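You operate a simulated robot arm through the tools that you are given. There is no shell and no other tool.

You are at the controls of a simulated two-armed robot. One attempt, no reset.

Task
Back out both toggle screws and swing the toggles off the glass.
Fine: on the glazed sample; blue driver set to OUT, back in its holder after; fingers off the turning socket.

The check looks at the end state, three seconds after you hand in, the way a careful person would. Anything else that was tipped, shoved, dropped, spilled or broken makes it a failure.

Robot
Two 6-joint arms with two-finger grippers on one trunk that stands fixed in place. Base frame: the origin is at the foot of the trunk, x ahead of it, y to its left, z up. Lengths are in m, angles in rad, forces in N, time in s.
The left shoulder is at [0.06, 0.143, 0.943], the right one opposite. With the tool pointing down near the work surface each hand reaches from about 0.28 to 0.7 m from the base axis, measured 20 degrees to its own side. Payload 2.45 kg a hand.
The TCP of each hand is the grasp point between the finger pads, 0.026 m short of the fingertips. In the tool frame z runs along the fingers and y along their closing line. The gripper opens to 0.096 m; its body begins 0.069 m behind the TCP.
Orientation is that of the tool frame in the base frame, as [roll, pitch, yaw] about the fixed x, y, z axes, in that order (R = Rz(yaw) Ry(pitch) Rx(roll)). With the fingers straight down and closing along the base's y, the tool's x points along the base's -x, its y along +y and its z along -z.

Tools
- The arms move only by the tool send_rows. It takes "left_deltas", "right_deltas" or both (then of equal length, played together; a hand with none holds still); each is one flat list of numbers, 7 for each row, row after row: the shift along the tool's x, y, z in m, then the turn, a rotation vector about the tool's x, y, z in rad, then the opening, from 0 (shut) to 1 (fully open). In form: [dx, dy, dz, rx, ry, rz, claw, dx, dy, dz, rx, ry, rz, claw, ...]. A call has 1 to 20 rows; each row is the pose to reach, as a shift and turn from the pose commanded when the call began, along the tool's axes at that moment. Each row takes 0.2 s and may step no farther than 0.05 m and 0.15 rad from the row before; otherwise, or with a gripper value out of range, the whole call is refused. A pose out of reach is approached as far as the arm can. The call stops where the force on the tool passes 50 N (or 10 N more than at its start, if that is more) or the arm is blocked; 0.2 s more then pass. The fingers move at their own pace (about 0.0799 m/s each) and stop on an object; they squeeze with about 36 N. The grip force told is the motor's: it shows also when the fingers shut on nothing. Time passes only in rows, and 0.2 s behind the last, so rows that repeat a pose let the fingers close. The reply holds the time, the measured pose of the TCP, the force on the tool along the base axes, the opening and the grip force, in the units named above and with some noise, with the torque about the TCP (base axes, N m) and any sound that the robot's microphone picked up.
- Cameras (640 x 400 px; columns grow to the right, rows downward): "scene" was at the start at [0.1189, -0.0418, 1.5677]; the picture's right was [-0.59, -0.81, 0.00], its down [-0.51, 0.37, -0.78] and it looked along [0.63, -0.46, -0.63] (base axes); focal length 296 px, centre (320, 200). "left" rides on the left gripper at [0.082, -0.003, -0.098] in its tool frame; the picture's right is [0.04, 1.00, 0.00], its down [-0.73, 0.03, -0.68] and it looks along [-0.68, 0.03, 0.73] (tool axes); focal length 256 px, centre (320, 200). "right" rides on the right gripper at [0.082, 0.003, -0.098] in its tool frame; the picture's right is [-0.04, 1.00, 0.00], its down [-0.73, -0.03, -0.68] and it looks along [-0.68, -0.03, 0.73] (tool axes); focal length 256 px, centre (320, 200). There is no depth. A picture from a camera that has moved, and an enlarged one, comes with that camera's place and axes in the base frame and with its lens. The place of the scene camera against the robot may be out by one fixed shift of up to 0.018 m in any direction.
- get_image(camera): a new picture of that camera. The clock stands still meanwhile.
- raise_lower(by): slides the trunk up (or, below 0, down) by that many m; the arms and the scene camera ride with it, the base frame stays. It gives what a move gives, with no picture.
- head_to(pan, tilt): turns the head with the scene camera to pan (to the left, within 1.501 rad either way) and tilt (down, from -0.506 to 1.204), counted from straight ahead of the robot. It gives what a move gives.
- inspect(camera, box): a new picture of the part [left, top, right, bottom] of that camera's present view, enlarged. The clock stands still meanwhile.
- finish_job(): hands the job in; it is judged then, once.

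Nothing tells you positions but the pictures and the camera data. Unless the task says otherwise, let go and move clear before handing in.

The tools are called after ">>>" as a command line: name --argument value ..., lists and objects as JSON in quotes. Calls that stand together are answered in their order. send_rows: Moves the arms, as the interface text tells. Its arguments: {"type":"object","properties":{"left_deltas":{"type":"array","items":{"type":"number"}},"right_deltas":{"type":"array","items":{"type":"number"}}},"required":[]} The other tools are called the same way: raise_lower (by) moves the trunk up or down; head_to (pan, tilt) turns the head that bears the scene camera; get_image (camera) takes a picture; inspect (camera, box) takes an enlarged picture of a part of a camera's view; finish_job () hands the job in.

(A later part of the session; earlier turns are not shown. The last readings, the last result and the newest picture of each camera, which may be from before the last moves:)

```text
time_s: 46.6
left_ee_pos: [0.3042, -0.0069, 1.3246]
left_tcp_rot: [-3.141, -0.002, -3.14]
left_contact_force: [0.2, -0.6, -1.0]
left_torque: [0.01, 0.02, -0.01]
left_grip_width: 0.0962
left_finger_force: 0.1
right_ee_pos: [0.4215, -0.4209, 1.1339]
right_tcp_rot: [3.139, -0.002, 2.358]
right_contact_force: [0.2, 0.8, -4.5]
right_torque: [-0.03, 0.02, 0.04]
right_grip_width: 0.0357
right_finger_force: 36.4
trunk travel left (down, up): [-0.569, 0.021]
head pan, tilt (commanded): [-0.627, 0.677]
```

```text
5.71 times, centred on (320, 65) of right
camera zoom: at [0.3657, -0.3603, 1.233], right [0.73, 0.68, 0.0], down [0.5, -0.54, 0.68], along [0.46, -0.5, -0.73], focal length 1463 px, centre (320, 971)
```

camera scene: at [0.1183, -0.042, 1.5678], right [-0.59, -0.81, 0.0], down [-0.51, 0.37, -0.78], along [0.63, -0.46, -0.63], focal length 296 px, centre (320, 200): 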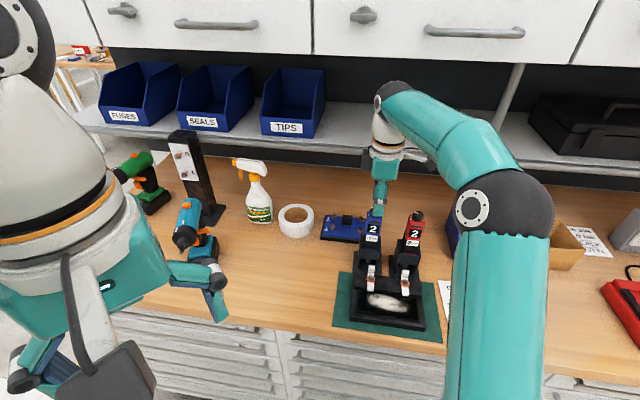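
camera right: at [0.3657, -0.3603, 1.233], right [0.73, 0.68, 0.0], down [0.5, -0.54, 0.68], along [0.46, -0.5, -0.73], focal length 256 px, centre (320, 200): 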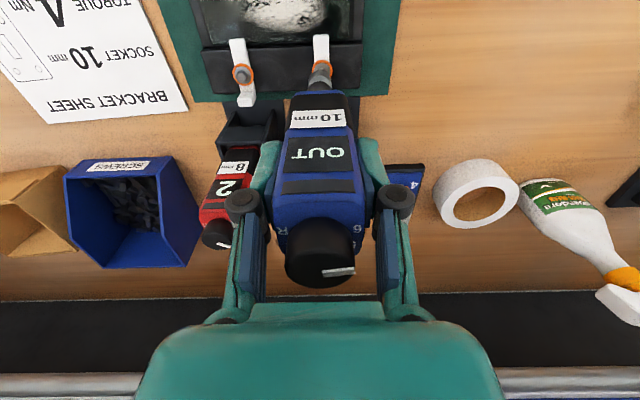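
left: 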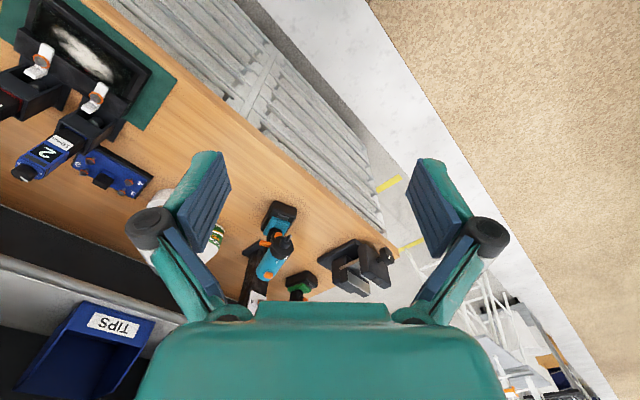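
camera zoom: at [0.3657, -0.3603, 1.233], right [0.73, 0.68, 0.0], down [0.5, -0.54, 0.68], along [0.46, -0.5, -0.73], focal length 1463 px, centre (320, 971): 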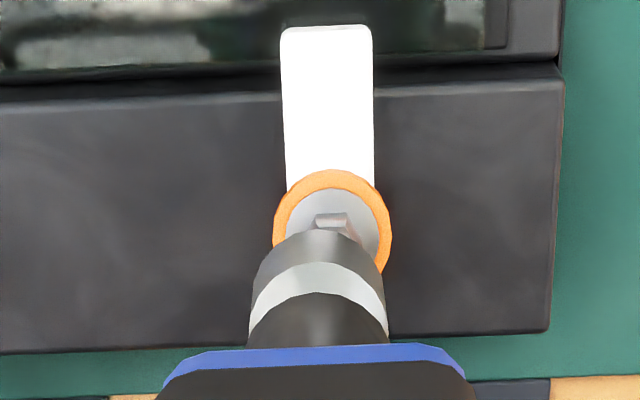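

From the hand view the socket is ~2.7 mm to one side and perhaps ~2 mm behind the hex. I'll correct by that, lower 20 mm and look again.

>>> send_rows --right_deltas '[0.002, 0.0027, 0, 0, 0, 0, 0, 0.002, 0.0027, 0.01, 0, 0, 0, 0, 0.002, 0.0027, 0.02, 0, 0, 0, 0, 0.002, 0.0027, 0.02, 0, 0, 0, 0]'

>>> inspect --camera "left" --box '[75, 70, 145, 120]'

>>> inspect --camera "scene" --box '[350, 245, 390, 295]'

>>> inspect --camera "right" --box '[290, 30, 350, 100]'

```text
time_s: 47.6
left_ee_pos: [0.3033, -0.0061, 1.3244]
left_tcp_rot: [-3.14, 0.0, -3.14]
left_contact_force: [0.7, 1.4, -0.1]
left_torque: [0.03, 0.0, 0.05]
left_grip_width: 0.096
left_finger_force: 0.0
right_ee_pos: [0.4205, -0.4168, 1.1144]
right_tcp_rot: [3.139, -0.002, 2.357]
right_contact_force: [-0.8, 0.5, -3.9]
right_torque: [-0.01, -0.01, 0.03]
right_grip_width: 0.0354
right_finger_force: 35.8
trunk travel left (down, up): [-0.569, 0.021]
head pan, tilt (commanded): [-0.627, 0.677]
```

```text
8.00 times, centred on (110, 95) of left
camera zoom: at [0.2225, -0.0109, 1.4232], right [-0.04, 1.0, 0.0], down [0.73, 0.03, 0.68], along [0.68, 0.03, -0.73], focal length 2048 px, centre (2000, 1040)
```

zoom: 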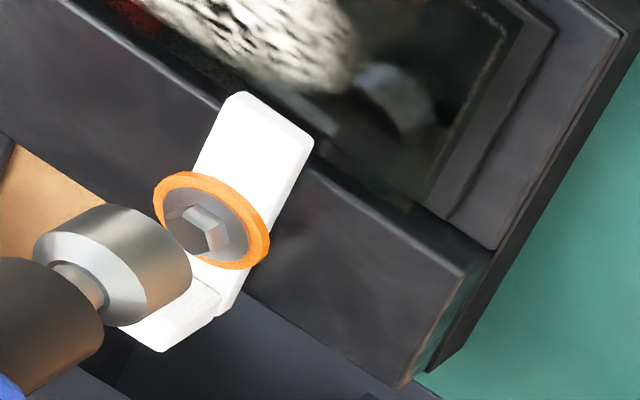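

```text
8.00 times, centred on (370, 270) of scene
camera zoom: at [0.1194, -0.0421, 1.5676], right [-0.59, -0.81, 0.0], down [-0.51, 0.37, -0.78], along [0.63, -0.46, -0.63], focal length 2366 px, centre (-80, -360)
```

zoom: 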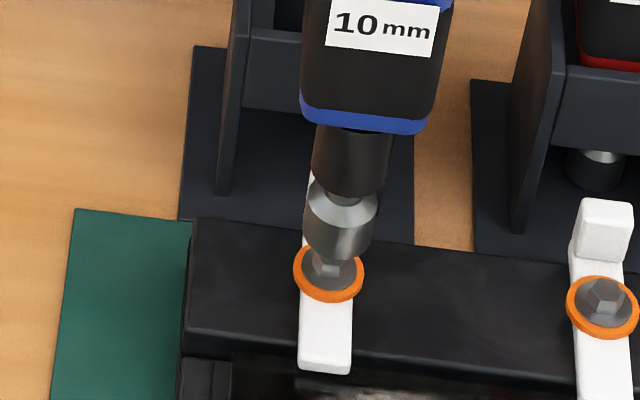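

```text
5.71 times, centred on (320, 65) of right
camera zoom: at [0.3656, -0.3562, 1.2132], right [0.73, 0.68, 0.0], down [0.5, -0.54, 0.68], along [0.46, -0.5, -0.73], focal length 1463 px, centre (320, 971)
```

zoom: 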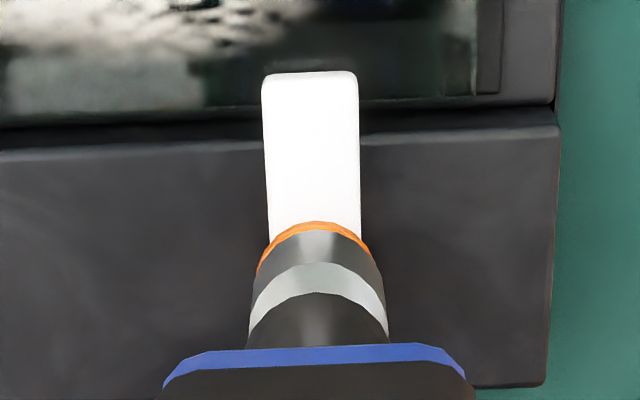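

Lateral alignment now looks close. I'll take wider zooms from the left and scene cameras to check the fore-aft alignment.

>>> inspect --camera "left" --box '[55, 75, 125, 125]'

>>> inspect --camera "scene" --box '[355, 260, 385, 285]'

```text
8.00 times, centred on (90, 100) of left
camera zoom: at [0.2225, -0.0109, 1.4232], right [-0.04, 1.0, 0.0], down [0.73, 0.03, 0.68], along [0.68, 0.03, -0.73], focal length 2048 px, centre (2160, 1000)
```

zoom: 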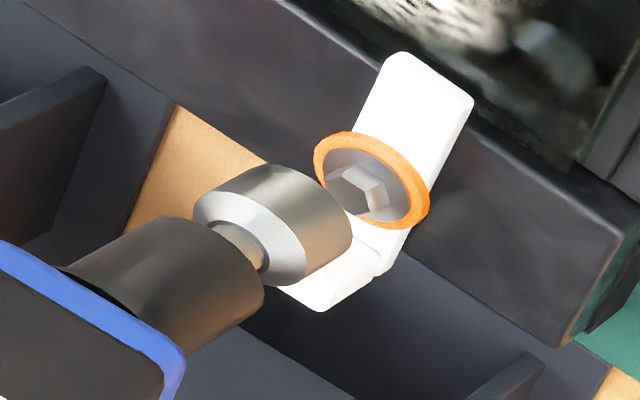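

```text
16.00 times, centred on (370, 272) of scene
camera zoom: at [0.1194, -0.0421, 1.5676], right [-0.59, -0.81, 0.0], down [-0.51, 0.37, -0.78], along [0.63, -0.46, -0.63], focal length 4731 px, centre (-480, -960)
```

zoom: 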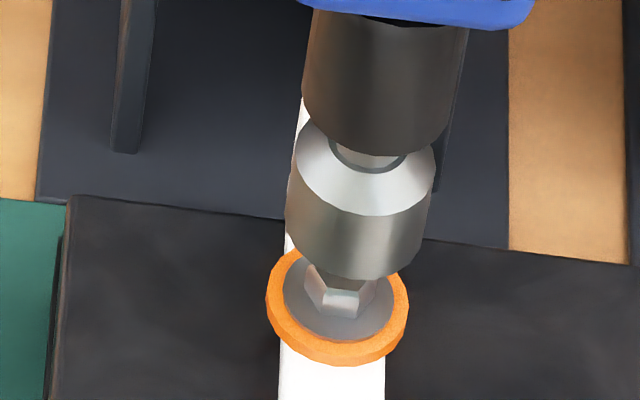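

I'll magnify the left and hand views further to settle the fore-aft offset and any driver tilt.

>>> inspect --camera "left" --box '[60, 80, 110, 115]'

>>> inspect --camera "left" --box '[0, 60, 130, 200]'

>>> inspect --camera "right" --box '[300, 50, 340, 95]'

```text
11.43 times, centred on (85, 98) of left
camera zoom: at [0.2225, -0.0109, 1.4232], right [-0.04, 1.0, 0.0], down [0.73, 0.03, 0.68], along [0.68, 0.03, -0.73], focal length 2926 px, centre (3006, 1371)
```

zoom: 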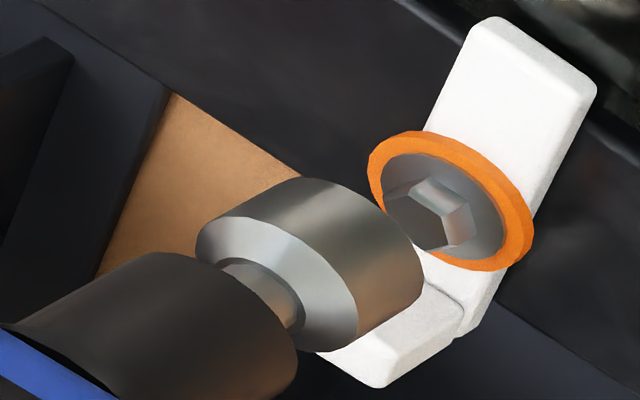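

```text
2.86 times, centred on (65, 130) of left
camera zoom: at [0.2225, -0.0109, 1.4232], right [-0.04, 1.0, 0.0], down [0.73, 0.03, 0.68], along [0.68, 0.03, -0.73], focal length 731 px, centre (1049, 400)
```

zoom: 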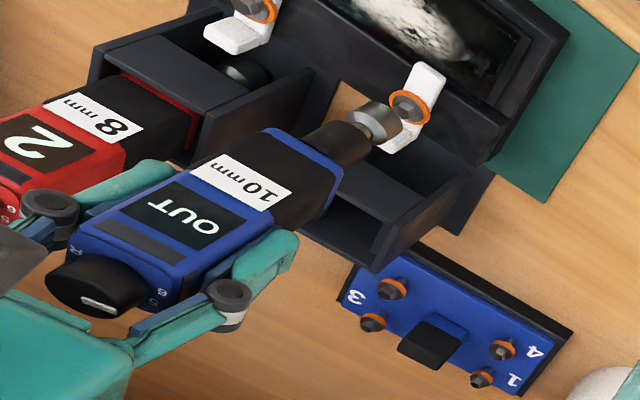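

```text
8.89 times, centred on (320, 72) of right
camera zoom: at [0.3656, -0.3562, 1.2132], right [0.73, 0.68, 0.0], down [0.5, -0.54, 0.68], along [0.46, -0.5, -0.73], focal length 2276 px, centre (320, 1333)
```

zoom: 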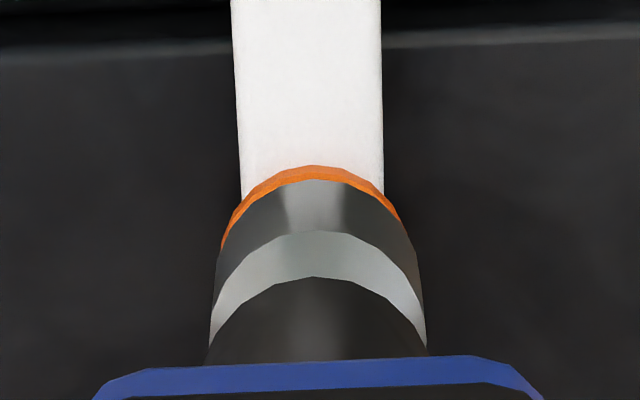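

Combining the views, the socket is about 4 mm in front of the hex and ~14 mm above it. I'll shift 4 mm back, 0.7 mm sideways and lower 7 mm, then check again.

>>> send_rows --right_deltas '[-0.004, 0.0007, 0, 0, 0, 0, 0, -0.004, 0.0007, 0.004, 0, 0, 0, 0, -0.004, 0.0007, 0.007, 0, 0, 0, 0, -0.004, 0.0007, 0.007, 0, 0, 0, 0]'

>>> inspect --camera "left" --box '[60, 80, 110, 115]'

>>> inspect --camera "scene" --box '[355, 260, 385, 285]'

>>> inspect --camera "right" --box '[300, 50, 340, 95]'

```text
time_s: 48.6
left_ee_pos: [0.3043, -0.007, 1.3256]
left_tcp_rot: [-3.14, 0.0, -3.139]
left_contact_force: [-0.3, -0.1, -0.1]
left_torque: [-0.01, -0.02, -0.02]
left_grip_width: 0.0959
left_finger_force: 0.1
right_ee_pos: [0.4236, -0.4183, 1.1085]
right_tcp_rot: [-3.141, -0.001, 2.358]
right_contact_force: [0.7, 0.5, -3.9]
right_torque: [0.02, -0.02, 0.03]
right_grip_width: 0.0357
right_finger_force: 35.7
trunk travel left (down, up): [-0.569, 0.021]
head pan, tilt (commanded): [-0.627, 0.677]
```

```text
11.43 times, centred on (85, 98) of left
camera zoom: at [0.2225, -0.0108, 1.4232], right [-0.04, 1.0, 0.0], down [0.73, 0.03, 0.68], along [0.68, 0.03, -0.73], focal length 2926 px, centre (3006, 1371)
```

zoom: 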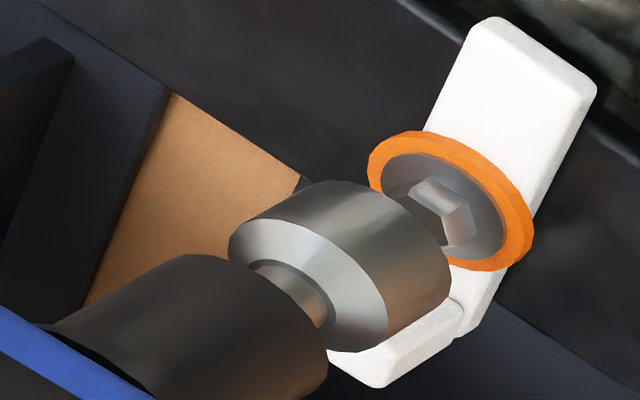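

```text
16.00 times, centred on (370, 272) of scene
camera zoom: at [0.1195, -0.0421, 1.5676], right [-0.59, -0.81, 0.0], down [-0.51, 0.37, -0.78], along [0.63, -0.46, -0.63], focal length 4731 px, centre (-480, -960)
```

zoom: 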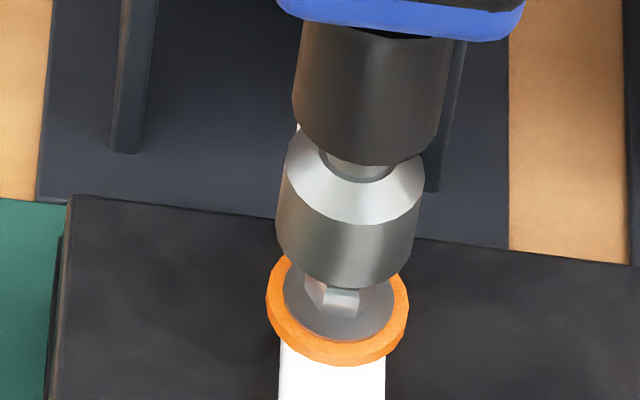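

```text
8.89 times, centred on (320, 72) of right
camera zoom: at [0.369, -0.3583, 1.206], right [0.73, 0.68, 0.0], down [0.5, -0.54, 0.68], along [0.46, -0.5, -0.74], focal length 2276 px, centre (320, 1333)
```

zoom: 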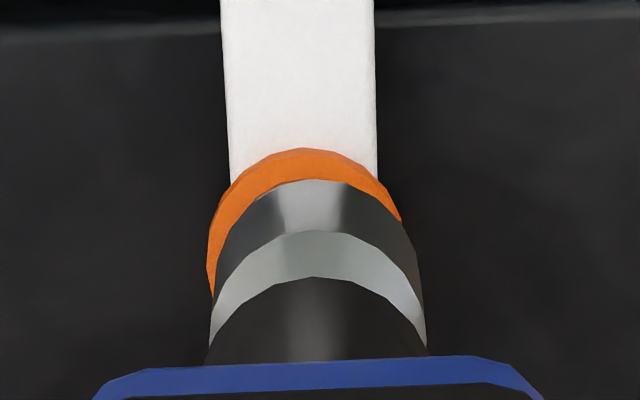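

All three views now agree within about a millimetre; the socket is ~7 mm above the hex. I'll make a tiny correction and descend slowly 9 mm, watching force and sound.

>>> send_rows --right_deltas '[-0.0005, -0.0004, 0.002, 0, 0, 0, 0, -0.0005, -0.0004, 0.004, 0, 0, 0, 0, -0.0005, -0.0004, 0.006, 0, 0, 0, 0, -0.0005, -0.0004, 0.0075, 0, 0, 0, 0, -0.0005, -0.0004, 0.009, 0, 0, 0, 0]'

>>> inspect --camera "left" --box '[60, 80, 110, 115]'

>>> inspect --camera "scene" --box '[355, 260, 385, 285]'

>>> inspect --camera "right" --box '[300, 50, 340, 95]'

```text
time_s: 49.8
left_ee_pos: [0.304, -0.0077, 1.3244]
left_tcp_rot: [-3.139, -0.002, -3.14]
left_contact_force: [-0.2, 0.0, -0.3]
left_torque: [-0.01, 0.05, -0.01]
left_grip_width: 0.0961
left_finger_force: 0.0
right_ee_pos: [0.4243, -0.4205, 1.0987]
right_tcp_rot: [-3.141, -0.003, 2.357]
right_contact_force: [-0.3, 0.3, -5.7]
right_torque: [-0.01, 0.03, 0.01]
right_grip_width: 0.0355
right_finger_force: 36.4
trunk travel left (down, up): [-0.569, 0.021]
head pan, tilt (commanded): [-0.627, 0.677]
```

```text
11.43 times, centred on (85, 98) of left
camera zoom: at [0.2226, -0.0109, 1.4232], right [-0.04, 1.0, 0.0], down [0.73, 0.03, 0.68], along [0.68, 0.03, -0.73], focal length 2926 px, centre (3006, 1371)
```

zoom: 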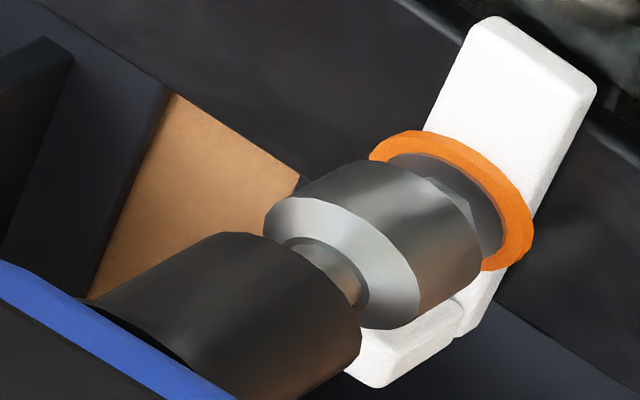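

```text
16.00 times, centred on (370, 272) of scene
camera zoom: at [0.1195, -0.0421, 1.5676], right [-0.59, -0.81, 0.0], down [-0.51, 0.37, -0.78], along [0.63, -0.46, -0.63], focal length 4731 px, centre (-480, -960)
```

zoom: 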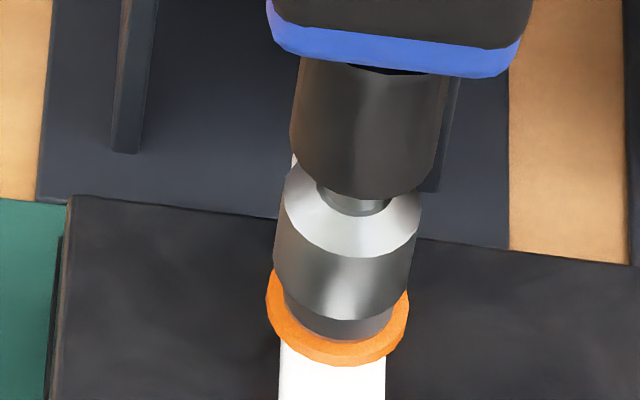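

```text
8.89 times, centred on (320, 72) of right
camera zoom: at [0.3692, -0.3592, 1.1971], right [0.73, 0.68, 0.0], down [0.5, -0.54, 0.68], along [0.46, -0.5, -0.73], focal length 2276 px, centre (320, 1333)
```

zoom: 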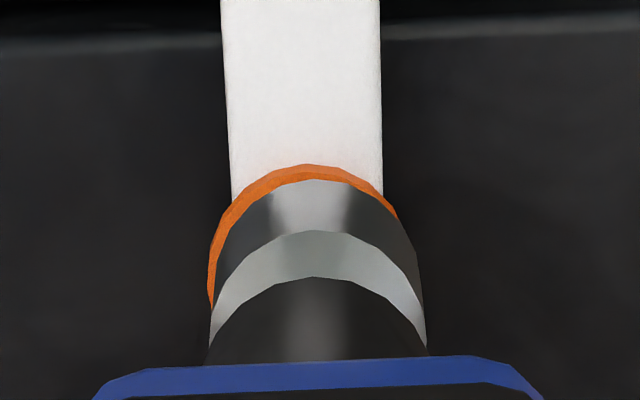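

The socket mouth is at the top of the hex and centred within about half a millimetre. Pressing down gently in 1.5 mm steps.

>>> send_rows --right_deltas '[0, 0, 0.0015, 0, 0, 0, 0, 0, 0, 0.003, 0, 0, 0, 0, 0, 0, 0.0045, 0, 0, 0, 0, 0, 0, 0.0045, 0, 0, 0, 0]'

>>> inspect --camera "scene" --box '[355, 260, 385, 285]'

>>> inspect --camera "left" --box '[60, 80, 110, 115]'

```text
time_s: 50.8
left_ee_pos: [0.3053, -0.0077, 1.3241]
left_tcp_rot: [-3.138, -0.002, -3.14]
left_contact_force: [0.1, -0.3, 0.0]
left_torque: [0.03, 0.0, 0.01]
left_grip_width: 0.0959
left_finger_force: 0.1
right_ee_pos: [0.4237, -0.4203, 1.0947]
right_tcp_rot: [3.139, -0.001, 2.359]
right_contact_force: [-0.1, -0.5, -4.0]
right_torque: [-0.01, -0.05, 0.03]
right_grip_width: 0.0356
right_finger_force: 36.4
trunk travel left (down, up): [-0.569, 0.021]
head pan, tilt (commanded): [-0.627, 0.677]
```

```text
16.00 times, centred on (370, 272) of scene
camera zoom: at [0.1195, -0.0421, 1.5676], right [-0.59, -0.81, 0.0], down [-0.51, 0.37, -0.78], along [0.63, -0.46, -0.63], focal length 4731 px, centre (-480, -960)
```

zoom: 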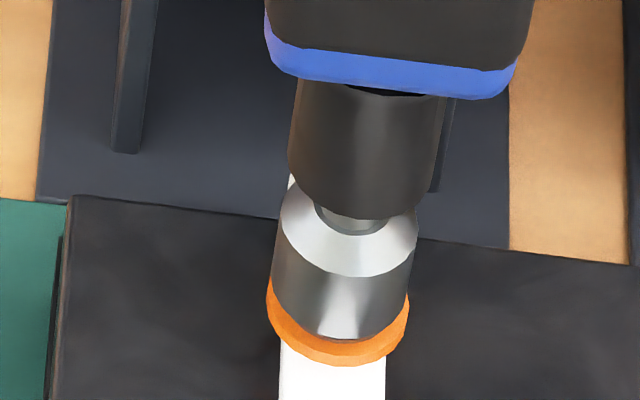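

```text
11.43 times, centred on (85, 98) of left
camera zoom: at [0.2226, -0.0108, 1.4232], right [-0.04, 1.0, 0.0], down [0.73, 0.03, 0.68], along [0.68, 0.03, -0.73], focal length 2926 px, centre (3006, 1371)
```

zoom: 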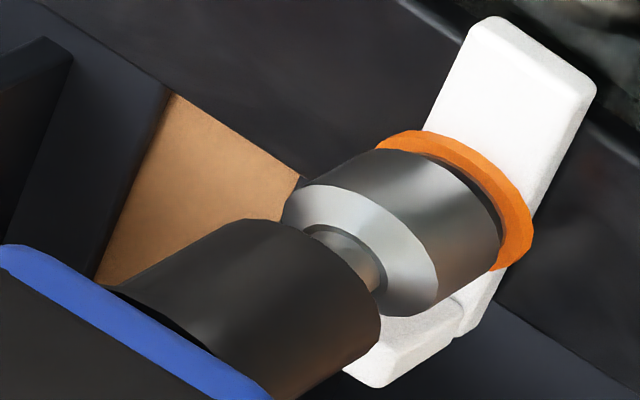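

No contact force yet and the socket is sliding over the hex. Continuing down.

>>> send_rows --right_deltas '[0, 0, 0.0015, 0, 0, 0, 0, 0, 0, 0.003, 0, 0, 0, 0, 0, 0, 0.0045, 0, 0, 0, 0, 0, 0, 0.0045, 0, 0, 0, 0]'

>>> inspect --camera "scene" --box '[355, 260, 385, 285]'

```text
time_s: 51.8
left_ee_pos: [0.3044, -0.0074, 1.3253]
left_tcp_rot: [-3.139, -0.002, -3.141]
left_contact_force: [0.6, 1.2, 0.2]
left_torque: [0.01, 0.01, -0.01]
left_grip_width: 0.096
left_finger_force: 0.0
right_ee_pos: [0.4241, -0.4192, 1.0904]
right_tcp_rot: [3.141, 0.002, 2.357]
right_contact_force: [3.7, -4.1, 2.4]
right_torque: [-0.49, -0.51, 0.02]
right_grip_width: 0.0355
right_finger_force: 36.5
trunk travel left (down, up): [-0.569, 0.021]
head pan, tilt (commanded): [-0.627, 0.677]
```

```text
16.00 times, centred on (370, 272) of scene
camera zoom: at [0.1196, -0.0421, 1.5677], right [-0.59, -0.81, 0.0], down [-0.51, 0.37, -0.78], along [0.63, -0.46, -0.63], focal length 4731 px, centre (-480, -960)
```

zoom: 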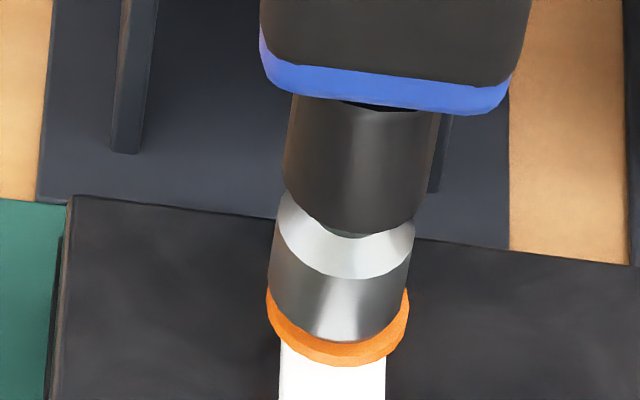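

The socket has seated on the screw's flange and the driver's spindle is starting to compress (push-to-start, I take it). I'll relieve the small side load and press 2 mm more.

>>> send_rows --right_deltas '[-0.0006, 0, 0.001, 0, 0, 0, 0, -0.0006, 0, 0.002, 0, 0, 0, 0, -0.0006, 0, 0.002, 0, 0, 0, 0]'

>>> inspect --camera "scene" --box '[355, 260, 385, 285]'

```text
time_s: 52.6
left_ee_pos: [0.3041, -0.006, 1.3241]
left_tcp_rot: [-3.14, 0.001, -3.141]
left_contact_force: [0.4, 0.3, 0.8]
left_torque: [0.02, 0.0, 0.02]
left_grip_width: 0.0957
left_finger_force: 0.0
right_ee_pos: [0.4238, -0.4201, 1.0879]
right_tcp_rot: [3.141, -0.001, 2.358]
right_contact_force: [2.0, -1.9, 4.1]
right_torque: [-0.37, -0.39, -0.04]
right_grip_width: 0.0355
right_finger_force: 35.7
trunk travel left (down, up): [-0.569, 0.021]
head pan, tilt (commanded): [-0.627, 0.677]
```

```text
16.00 times, centred on (370, 272) of scene
camera zoom: at [0.1193, -0.0419, 1.5677], right [-0.59, -0.81, 0.0], down [-0.51, 0.37, -0.78], along [0.63, -0.46, -0.63], focal length 4731 px, centre (-480, -960)
```

zoom: 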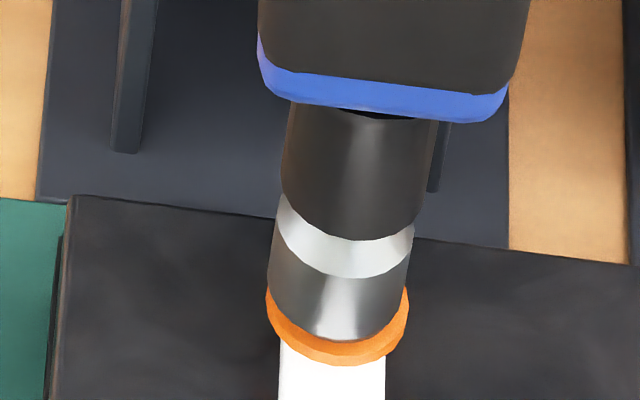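

The spindle keeps compressing (force about 9 N net). Another 2–3 mm, listening for the motor.

>>> send_rows --right_deltas '[-0.0004, 0, 0.001, 0, 0, 0, 0, -0.0004, 0, 0.002, 0, 0, 0, 0, -0.0004, 0, 0.003, 0, 0, 0, 0, -0.0004, 0, 0.003, 0, 0, 0, 0]'

>>> inspect --camera "scene" --box '[355, 260, 385, 285]'

```text
time_s: 53.6
left_ee_pos: [0.3015, -0.0055, 1.3263]
left_tcp_rot: [-3.14, 0.002, -3.14]
left_contact_force: [0.4, 0.0, -0.2]
left_torque: [-0.01, -0.01, -0.01]
left_grip_width: 0.0962
left_finger_force: 0.1
right_ee_pos: [0.4237, -0.4206, 1.0894]
right_tcp_rot: [3.138, 0.008, 2.355]
right_contact_force: [2.5, -3.8, 33.6]
right_torque: [-0.52, -0.23, -0.02]
right_grip_width: 0.0354
right_finger_force: 36.2
trunk travel left (down, up): [-0.569, 0.021]
head pan, tilt (commanded): [-0.627, 0.677]
```

```text
16.00 times, centred on (370, 272) of scene
camera zoom: at [0.1168, -0.04, 1.5686], right [-0.59, -0.81, 0.0], down [-0.51, 0.37, -0.78], along [0.63, -0.46, -0.62], focal length 4731 px, centre (-480, -960)
```

zoom: 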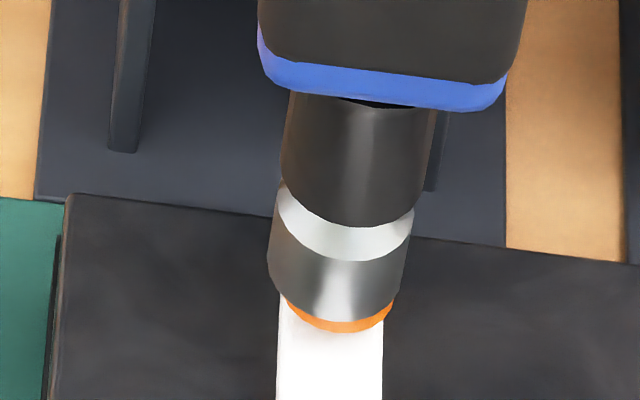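

The motor ran: the screw is rising and now pushes up on the driver (34 N). I'll let the hand follow upward a few millimetres so it isn't fighting.

>>> send_rows --right_deltas '[0, 0, -0.001, 0, 0, 0, 0, 0, 0, -0.002, 0, 0, 0, 0, 0, 0, -0.003, 0, 0, 0, 0]'

>>> inspect --camera "scene" --box '[350, 255, 390, 290]'

>>> inspect --camera "left" --box '[60, 80, 110, 115]'

```text
time_s: 54.4
left_ee_pos: [0.3022, -0.0052, 1.3267]
left_tcp_rot: [-3.139, 0.0, -3.14]
left_contact_force: [-0.6, 0.7, 0.2]
left_torque: [0.02, -0.02, 0.05]
left_grip_width: 0.0958
left_finger_force: 0.0
right_ee_pos: [0.4233, -0.4188, 1.0923]
right_tcp_rot: [3.137, 0.009, 2.355]
right_contact_force: [3.7, -3.0, 39.5]
right_torque: [-0.51, -0.46, 0.01]
right_grip_width: 0.0356
right_finger_force: 36.0
trunk travel left (down, up): [-0.569, 0.021]
head pan, tilt (commanded): [-0.627, 0.677]
```

```text
11.43 times, centred on (370, 272) of scene
camera zoom: at [0.1164, -0.0394, 1.5681], right [-0.59, -0.81, 0.0], down [-0.51, 0.37, -0.78], along [0.63, -0.46, -0.62], focal length 3380 px, centre (-251, -629)
```

zoom: 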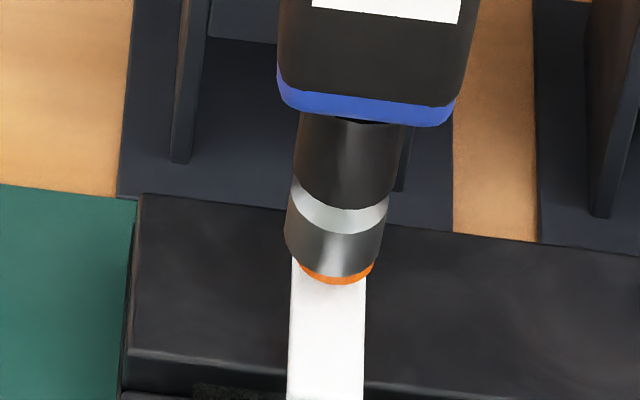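

```text
11.43 times, centred on (85, 98) of left
camera zoom: at [0.2197, -0.0084, 1.4237], right [-0.04, 1.0, 0.0], down [0.73, 0.03, 0.68], along [0.68, 0.03, -0.73], focal length 2926 px, centre (3006, 1371)
```

zoom: 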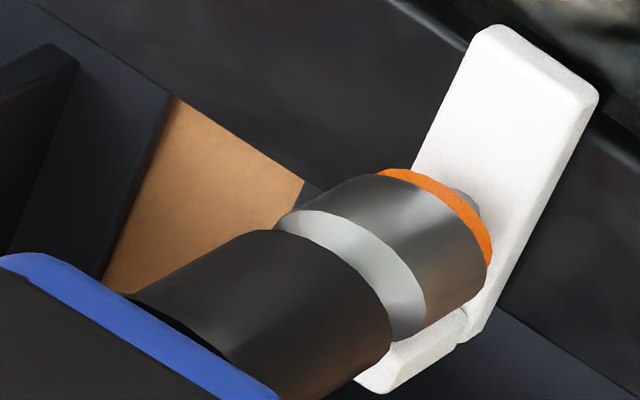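

The screw keeps backing out (its shank is showing), so I'll follow upward faster.

>>> send_rows --right_deltas '[0, 0, -0.003, 0, 0, 0, 0, 0, 0, -0.006, 0, 0, 0, 0]'

>>> inspect --camera "scene" --box '[350, 255, 390, 290]'

>>> inspect --camera "left" --box '[60, 80, 110, 115]'

```text
time_s: 55.0
left_ee_pos: [0.3045, -0.0072, 1.3255]
left_tcp_rot: [-3.141, 0.0, -3.14]
left_contact_force: [-0.9, -0.4, -0.4]
left_torque: [-0.03, -0.01, -0.02]
left_grip_width: 0.0962
left_finger_force: 0.1
right_ee_pos: [0.4244, -0.4201, 1.0926]
right_tcp_rot: [3.141, -0.002, 2.357]
right_contact_force: [5.4, -4.6, 9.6]
right_torque: [-0.64, -0.79, 0.04]
right_grip_width: 0.0355
right_finger_force: 36.4
trunk travel left (down, up): [-0.569, 0.021]
head pan, tilt (commanded): [-0.627, 0.677]
```

```text
11.43 times, centred on (370, 272) of scene
camera zoom: at [0.1194, -0.0417, 1.5672], right [-0.59, -0.81, 0.0], down [-0.51, 0.37, -0.78], along [0.63, -0.46, -0.63], focal length 3380 px, centre (-251, -629)
```

zoom: 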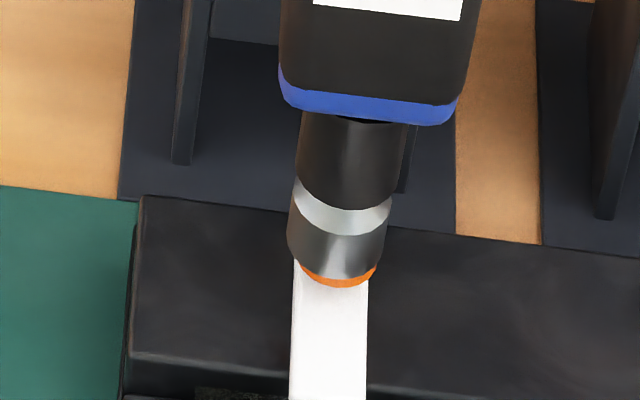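

```text
11.43 times, centred on (85, 98) of left
camera zoom: at [0.2225, -0.0105, 1.4228], right [-0.04, 1.0, 0.0], down [0.73, 0.03, 0.68], along [0.68, 0.03, -0.73], focal length 2926 px, centre (3006, 1371)
```

zoom: 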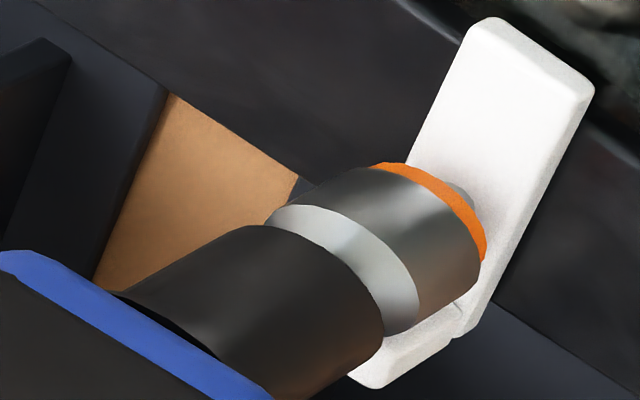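

Force fell back to 10 N with the hand still at z≈1.093. I'll hold a moment to see whether the screw is still rising.

>>> send_rows --right_deltas '[0, 0, 0, 0, 0, 0, 0, 0, 0, 0, 0, 0, 0, 0, 0, 0, 0, 0, 0, 0, 0]'

>>> inspect --camera "scene" --box '[350, 255, 390, 290]'

>>> inspect --camera "right" --box '[290, 30, 350, 100]'

```text
time_s: 55.8
left_ee_pos: [0.3051, -0.0065, 1.3259]
left_tcp_rot: [-3.14, -0.001, -3.141]
left_contact_force: [0.2, 0.8, -0.2]
left_torque: [-0.01, 0.01, 0.02]
left_grip_width: 0.0959
left_finger_force: 0.0
right_ee_pos: [0.425, -0.419, 1.0936]
right_tcp_rot: [3.141, -0.002, 2.357]
right_contact_force: [4.2, -3.3, 3.7]
right_torque: [-0.45, -0.53, -0.02]
right_grip_width: 0.0356
right_finger_force: 36.3
trunk travel left (down, up): [-0.569, 0.021]
head pan, tilt (commanded): [-0.627, 0.677]
```

```text
11.43 times, centred on (370, 272) of scene
camera zoom: at [0.1196, -0.042, 1.5676], right [-0.59, -0.81, 0.0], down [-0.51, 0.37, -0.78], along [0.63, -0.46, -0.63], focal length 3380 px, centre (-251, -629)
```

zoom: 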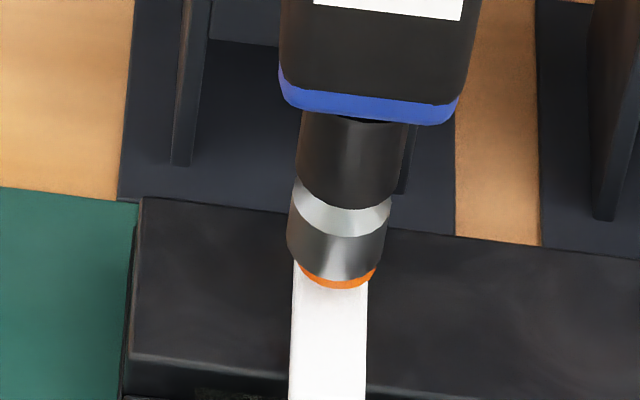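

```text
5.71 times, centred on (320, 65) of right
camera zoom: at [0.3699, -0.3594, 1.1919], right [0.73, 0.68, 0.0], down [0.5, -0.54, 0.68], along [0.46, -0.5, -0.74], focal length 1463 px, centre (320, 971)
```

zoom: 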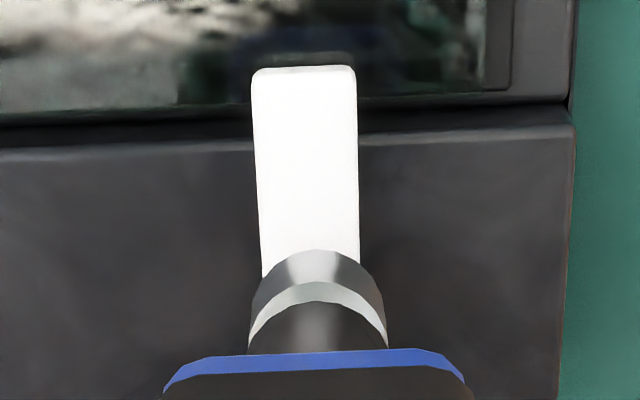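

The screw has come up roughly 6–10 mm and the spindle force is now below where the motor started. I'll press 3 mm again to see if it backs out further or is at its limit.

>>> send_rows --right_deltas '[-0.0006, 0, 0.0015, 0, 0, 0, 0, -0.0006, 0, 0.003, 0, 0, 0, 0, -0.0006, 0, 0.003, 0, 0, 0, 0]'

>>> inspect --camera "scene" --box '[350, 255, 390, 290]'

>>> inspect --camera "left" --box '[60, 80, 110, 115]'

```text
time_s: 56.6
left_ee_pos: [0.3029, -0.0049, 1.3263]
left_tcp_rot: [-3.14, 0.0, -3.139]
left_contact_force: [-0.6, -0.4, -0.2]
left_torque: [-0.02, 0.0, -0.01]
left_grip_width: 0.0961
left_finger_force: 0.1
right_ee_pos: [0.4243, -0.4191, 1.0921]
right_tcp_rot: [3.139, 0.002, 2.355]
right_contact_force: [0.4, 1.2, 14.5]
right_torque: [-0.08, -0.02, 0.01]
right_grip_width: 0.0355
right_finger_force: 36.3
trunk travel left (down, up): [-0.569, 0.021]
head pan, tilt (commanded): [-0.627, 0.677]
```

```text
11.43 times, centred on (370, 272) of scene
camera zoom: at [0.118, -0.0408, 1.568], right [-0.59, -0.81, 0.0], down [-0.51, 0.37, -0.78], along [0.63, -0.46, -0.63], focal length 3380 px, centre (-251, -629)
```

zoom: 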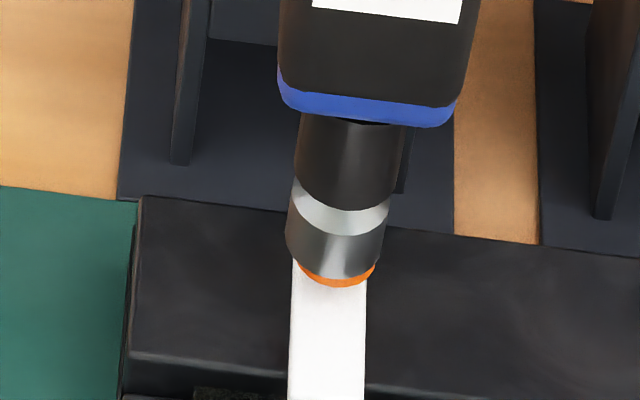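

```text
11.43 times, centred on (85, 98) of left
camera zoom: at [0.2212, -0.0097, 1.4236], right [-0.04, 1.0, 0.0], down [0.73, 0.03, 0.68], along [0.68, 0.03, -0.73], focal length 2926 px, centre (3006, 1371)
```

zoom: 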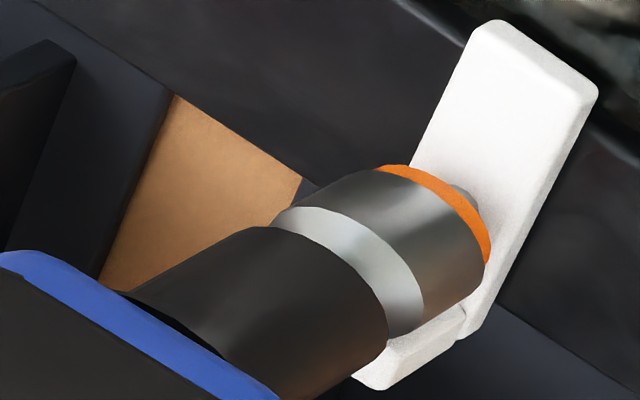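

Pressing at ~20 N with no further rise so far. I'll hold a few rows to be sure the screw is at its out limit.

>>> send_rows --right_deltas '[0, 0, 0.001, 0, 0, 0, 0, 0, 0, 0.001, 0, 0, 0, 0, 0, 0, 0.001, 0, 0, 0, 0, 0, 0, 0.001, 0, 0, 0, 0, 0, 0, 0.001, 0, 0, 0, 0]'

>>> inspect --camera "scene" --box '[350, 255, 390, 290]'

```text
time_s: 57.8
left_ee_pos: [0.3029, -0.0054, 1.3251]
left_tcp_rot: [-3.138, 0.001, -3.139]
left_contact_force: [-0.3, -0.5, -0.2]
left_torque: [0.04, -0.01, -0.01]
left_grip_width: 0.096
left_finger_force: 0.1
right_ee_pos: [0.4229, -0.4191, 1.0921]
right_tcp_rot: [3.14, 0.004, 2.357]
right_contact_force: [0.1, -1.1, 29.4]
right_torque: [-0.2, -0.19, 0.02]
right_grip_width: 0.0354
right_finger_force: 35.7
trunk travel left (down, up): [-0.569, 0.021]
head pan, tilt (commanded): [-0.627, 0.677]
```

```text
11.43 times, centred on (370, 272) of scene
camera zoom: at [0.1168, -0.0398, 1.5681], right [-0.59, -0.81, 0.0], down [-0.51, 0.37, -0.78], along [0.63, -0.46, -0.62], focal length 3380 px, centre (-251, -629)
```

zoom: 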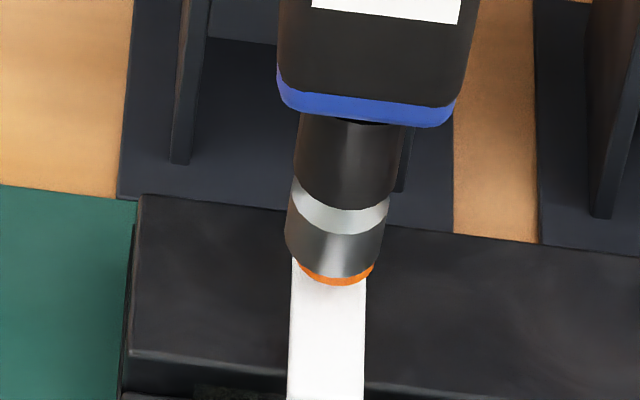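

It doesn't rise further, so I take screw B to be fully backed out. I'll lift the driver straight off it and look.

>>> send_rows --right_deltas '[0, 0, -0.004, 0, 0, 0, 0, 0, 0, -0.008, 0, 0, 0, 0, 0, 0, -0.014, 0, 0, 0, 0, 0, 0, -0.02, 0, 0, 0, 0, 0, 0, -0.028, 0, 0, 0, 0, 0, 0, -0.036, 0, 0, 0, 0, 0, 0, -0.036, 0, 0, 0, 0]'

>>> inspect --camera "scene" --box '[345, 240, 425, 300]'

>>> inspect --camera "left" --box '[30, 50, 130, 120]'

>>> get_image --camera "right"

```text
time_s: 59.4
left_ee_pos: [0.3037, -0.0071, 1.3239]
left_tcp_rot: [-3.139, -0.003, -3.141]
left_contact_force: [-0.5, 0.0, 0.3]
left_torque: [0.01, -0.01, -0.05]
left_grip_width: 0.0958
left_finger_force: 0.1
right_ee_pos: [0.4256, -0.4203, 1.1263]
right_tcp_rot: [-3.14, -0.001, 2.358]
right_contact_force: [0.5, -1.0, -4.1]
right_torque: [-0.02, 0.0, 0.03]
right_grip_width: 0.0359
right_finger_force: 36.4
trunk travel left (down, up): [-0.569, 0.021]
head pan, tilt (commanded): [-0.627, 0.677]
```

```text
6.67 times, centred on (385, 270) of scene
camera zoom: at [0.1196, -0.0422, 1.5676], right [-0.59, -0.81, 0.0], down [-0.51, 0.37, -0.78], along [0.63, -0.46, -0.63], focal length 1971 px, centre (-113, -267)
```

zoom: 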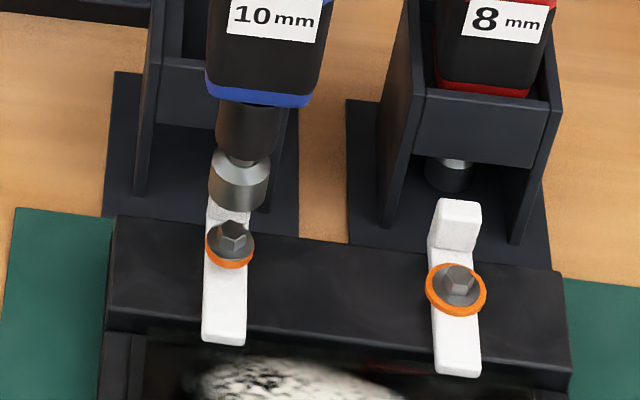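

```text
5.71 times, centred on (80, 85) of left
camera zoom: at [0.2227, -0.0109, 1.4232], right [-0.04, 1.0, 0.0], down [0.73, 0.03, 0.68], along [0.68, 0.03, -0.73], focal length 1463 px, centre (1691, 857)
```

zoom: 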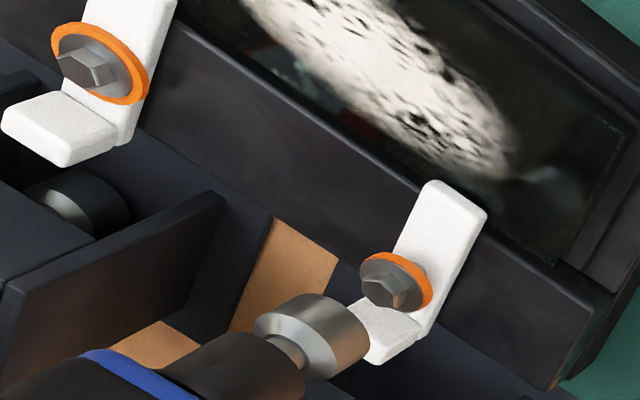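

```text
taken
camera right: at [0.3706, -0.3603, 1.2243], right [0.73, 0.68, 0.0], down [0.5, -0.54, 0.68], along [0.46, -0.5, -0.74], focal length 256 px, centre (320, 200)
```

right: 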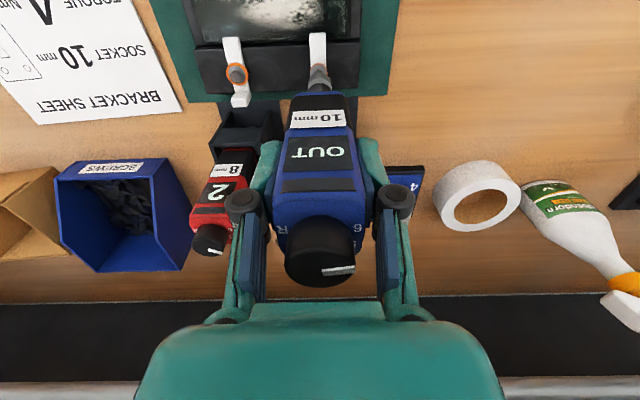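

Screw B now stands proud on its shank and stays captive. Next I'll go across to screw A, about 85 mm along the bar, staying above everything.

>>> send_rows --right_deltas '[0, 0, -0.01, 0, 0, 0, 0, 0.0002, -0.015, -0.014, 0, 0, 0, 0, 0.0003, -0.032, -0.014, 0, 0, 0, 0, 0.0005, -0.05, -0.014, 0, 0, 0, 0, 0.0007, -0.068, -0.014, 0, 0, 0, 0, 0.0009, -0.0848, -0.014, 0, 0, 0, 0, 0.0009, -0.0848, -0.005, 0, 0, 0, 0, 0.0009, -0.0848, 0.006, 0, 0, 0, 0, 0.0009, -0.0848, 0.006, 0, 0, 0, 0]'

>>> inspect --camera "scene" --box '[380, 255, 430, 295]'

>>> inspect --camera "left" --box '[0, 40, 100, 110]'

>>> inspect --camera "right" --box '[290, 30, 350, 100]'

```text
time_s: 61.4
left_ee_pos: [0.3027, -0.0063, 1.3252]
left_tcp_rot: [-3.138, 0.0, -3.139]
left_contact_force: [-0.6, -0.1, 0.2]
left_torque: [0.02, -0.02, 0.0]
left_grip_width: 0.0963
left_finger_force: 0.1
right_ee_pos: [0.3658, -0.4793, 1.1196]
right_tcp_rot: [3.139, -0.001, 2.359]
right_contact_force: [0.6, 0.1, -4.6]
right_torque: [-0.02, -0.02, -0.01]
right_grip_width: 0.0358
right_finger_force: 36.2
trunk travel left (down, up): [-0.569, 0.021]
head pan, tilt (commanded): [-0.627, 0.677]
```

```text
10.00 times, centred on (405, 275) of scene
camera zoom: at [0.1194, -0.042, 1.5677], right [-0.59, -0.81, 0.0], down [-0.51, 0.37, -0.78], along [0.63, -0.46, -0.63], focal length 2957 px, centre (-530, -550)
```

zoom: 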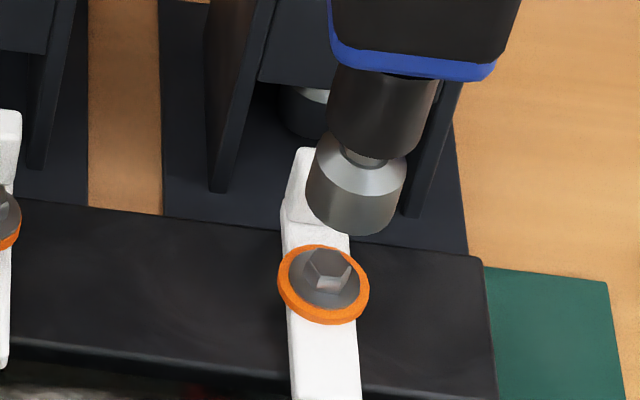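

```text
5.71 times, centred on (50, 75) of left
camera zoom: at [0.2224, -0.0107, 1.4232], right [-0.04, 1.0, 0.0], down [0.73, 0.03, 0.68], along [0.68, 0.03, -0.73], focal length 1463 px, centre (1863, 914)
```

zoom: 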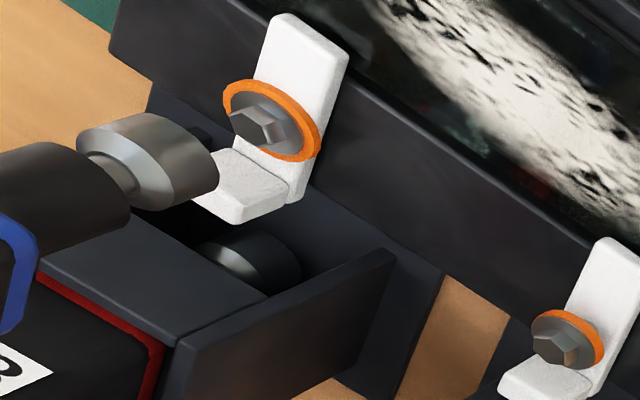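

```text
5.71 times, centred on (320, 65) of right
camera zoom: at [0.3096, -0.4193, 1.2181], right [0.73, 0.68, 0.0], down [0.5, -0.54, 0.68], along [0.46, -0.5, -0.73], focal length 1463 px, centre (320, 971)
```

zoom: 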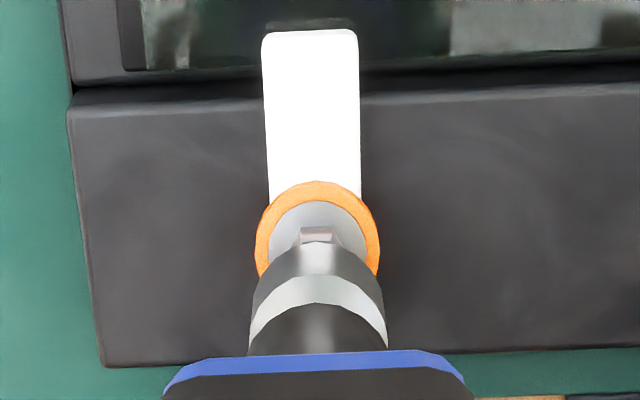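

Right-hand view shows good lateral centring over screw A; the other views suggest ~1 mm more. I'll nudge that and descend to just above the hex.

>>> send_rows --right_deltas '[-0.0005, 0.0008, 0.004, 0, 0, 0, 0, -0.0005, 0.0008, 0.008, 0, 0, 0, 0, -0.0005, 0.0008, 0.012, 0, 0, 0, 0, -0.0005, 0.0008, 0.012, 0, 0, 0, 0]'

>>> inspect --camera "scene" --box '[392, 262, 422, 287]'

>>> inspect --camera "left" --box '[15, 50, 65, 85]'

>>> inspect --camera "right" --box '[300, 50, 340, 95]'

```text
time_s: 62.4
left_ee_pos: [0.3028, -0.0069, 1.3244]
left_tcp_rot: [-3.14, 0.0, -3.139]
left_contact_force: [-0.6, -0.2, 0.2]
left_torque: [0.02, 0.02, -0.03]
left_grip_width: 0.0959
left_finger_force: 0.0
right_ee_pos: [0.3649, -0.4789, 1.1077]
right_tcp_rot: [3.138, -0.002, 2.358]
right_contact_force: [-0.7, 0.0, -4.8]
right_torque: [-0.03, -0.03, 0.02]
right_grip_width: 0.0357
right_finger_force: 36.0
trunk travel left (down, up): [-0.569, 0.021]
head pan, tilt (commanded): [-0.627, 0.677]
```

```text
16.00 times, centred on (407, 274) of scene
camera zoom: at [0.1194, -0.0421, 1.5677], right [-0.59, -0.81, 0.0], down [-0.51, 0.37, -0.78], along [0.63, -0.46, -0.63], focal length 4731 px, centre (-1072, -992)
```

zoom: 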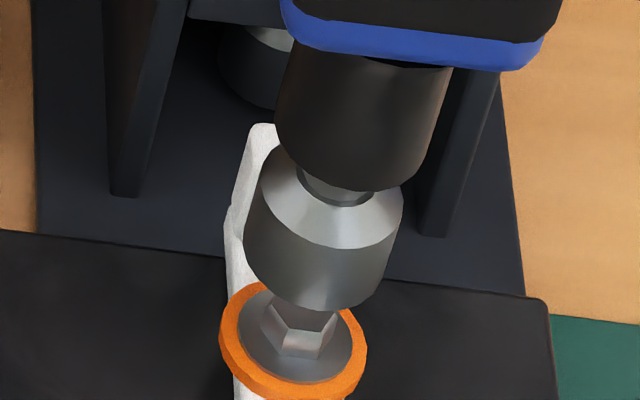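

```text
11.43 times, centred on (40, 68) of left
camera zoom: at [0.2224, -0.0109, 1.4232], right [-0.04, 1.0, 0.0], down [0.73, 0.03, 0.68], along [0.68, 0.03, -0.73], focal length 2926 px, centre (3520, 1714)
```

zoom: 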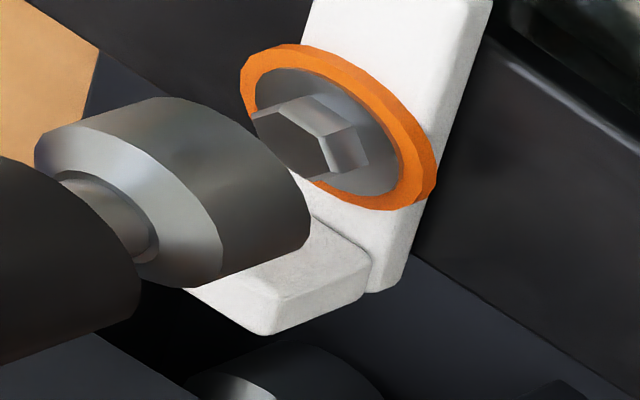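

```text
8.89 times, centred on (320, 72) of right
camera zoom: at [0.3107, -0.4191, 1.2059], right [0.73, 0.68, 0.0], down [0.5, -0.54, 0.68], along [0.46, -0.5, -0.74], focal length 2276 px, centre (320, 1333)
```

zoom: 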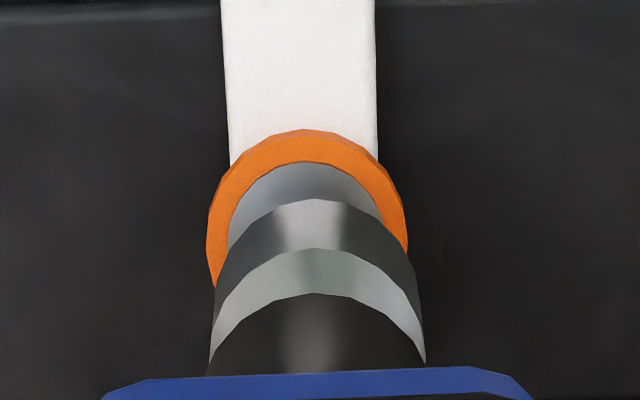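

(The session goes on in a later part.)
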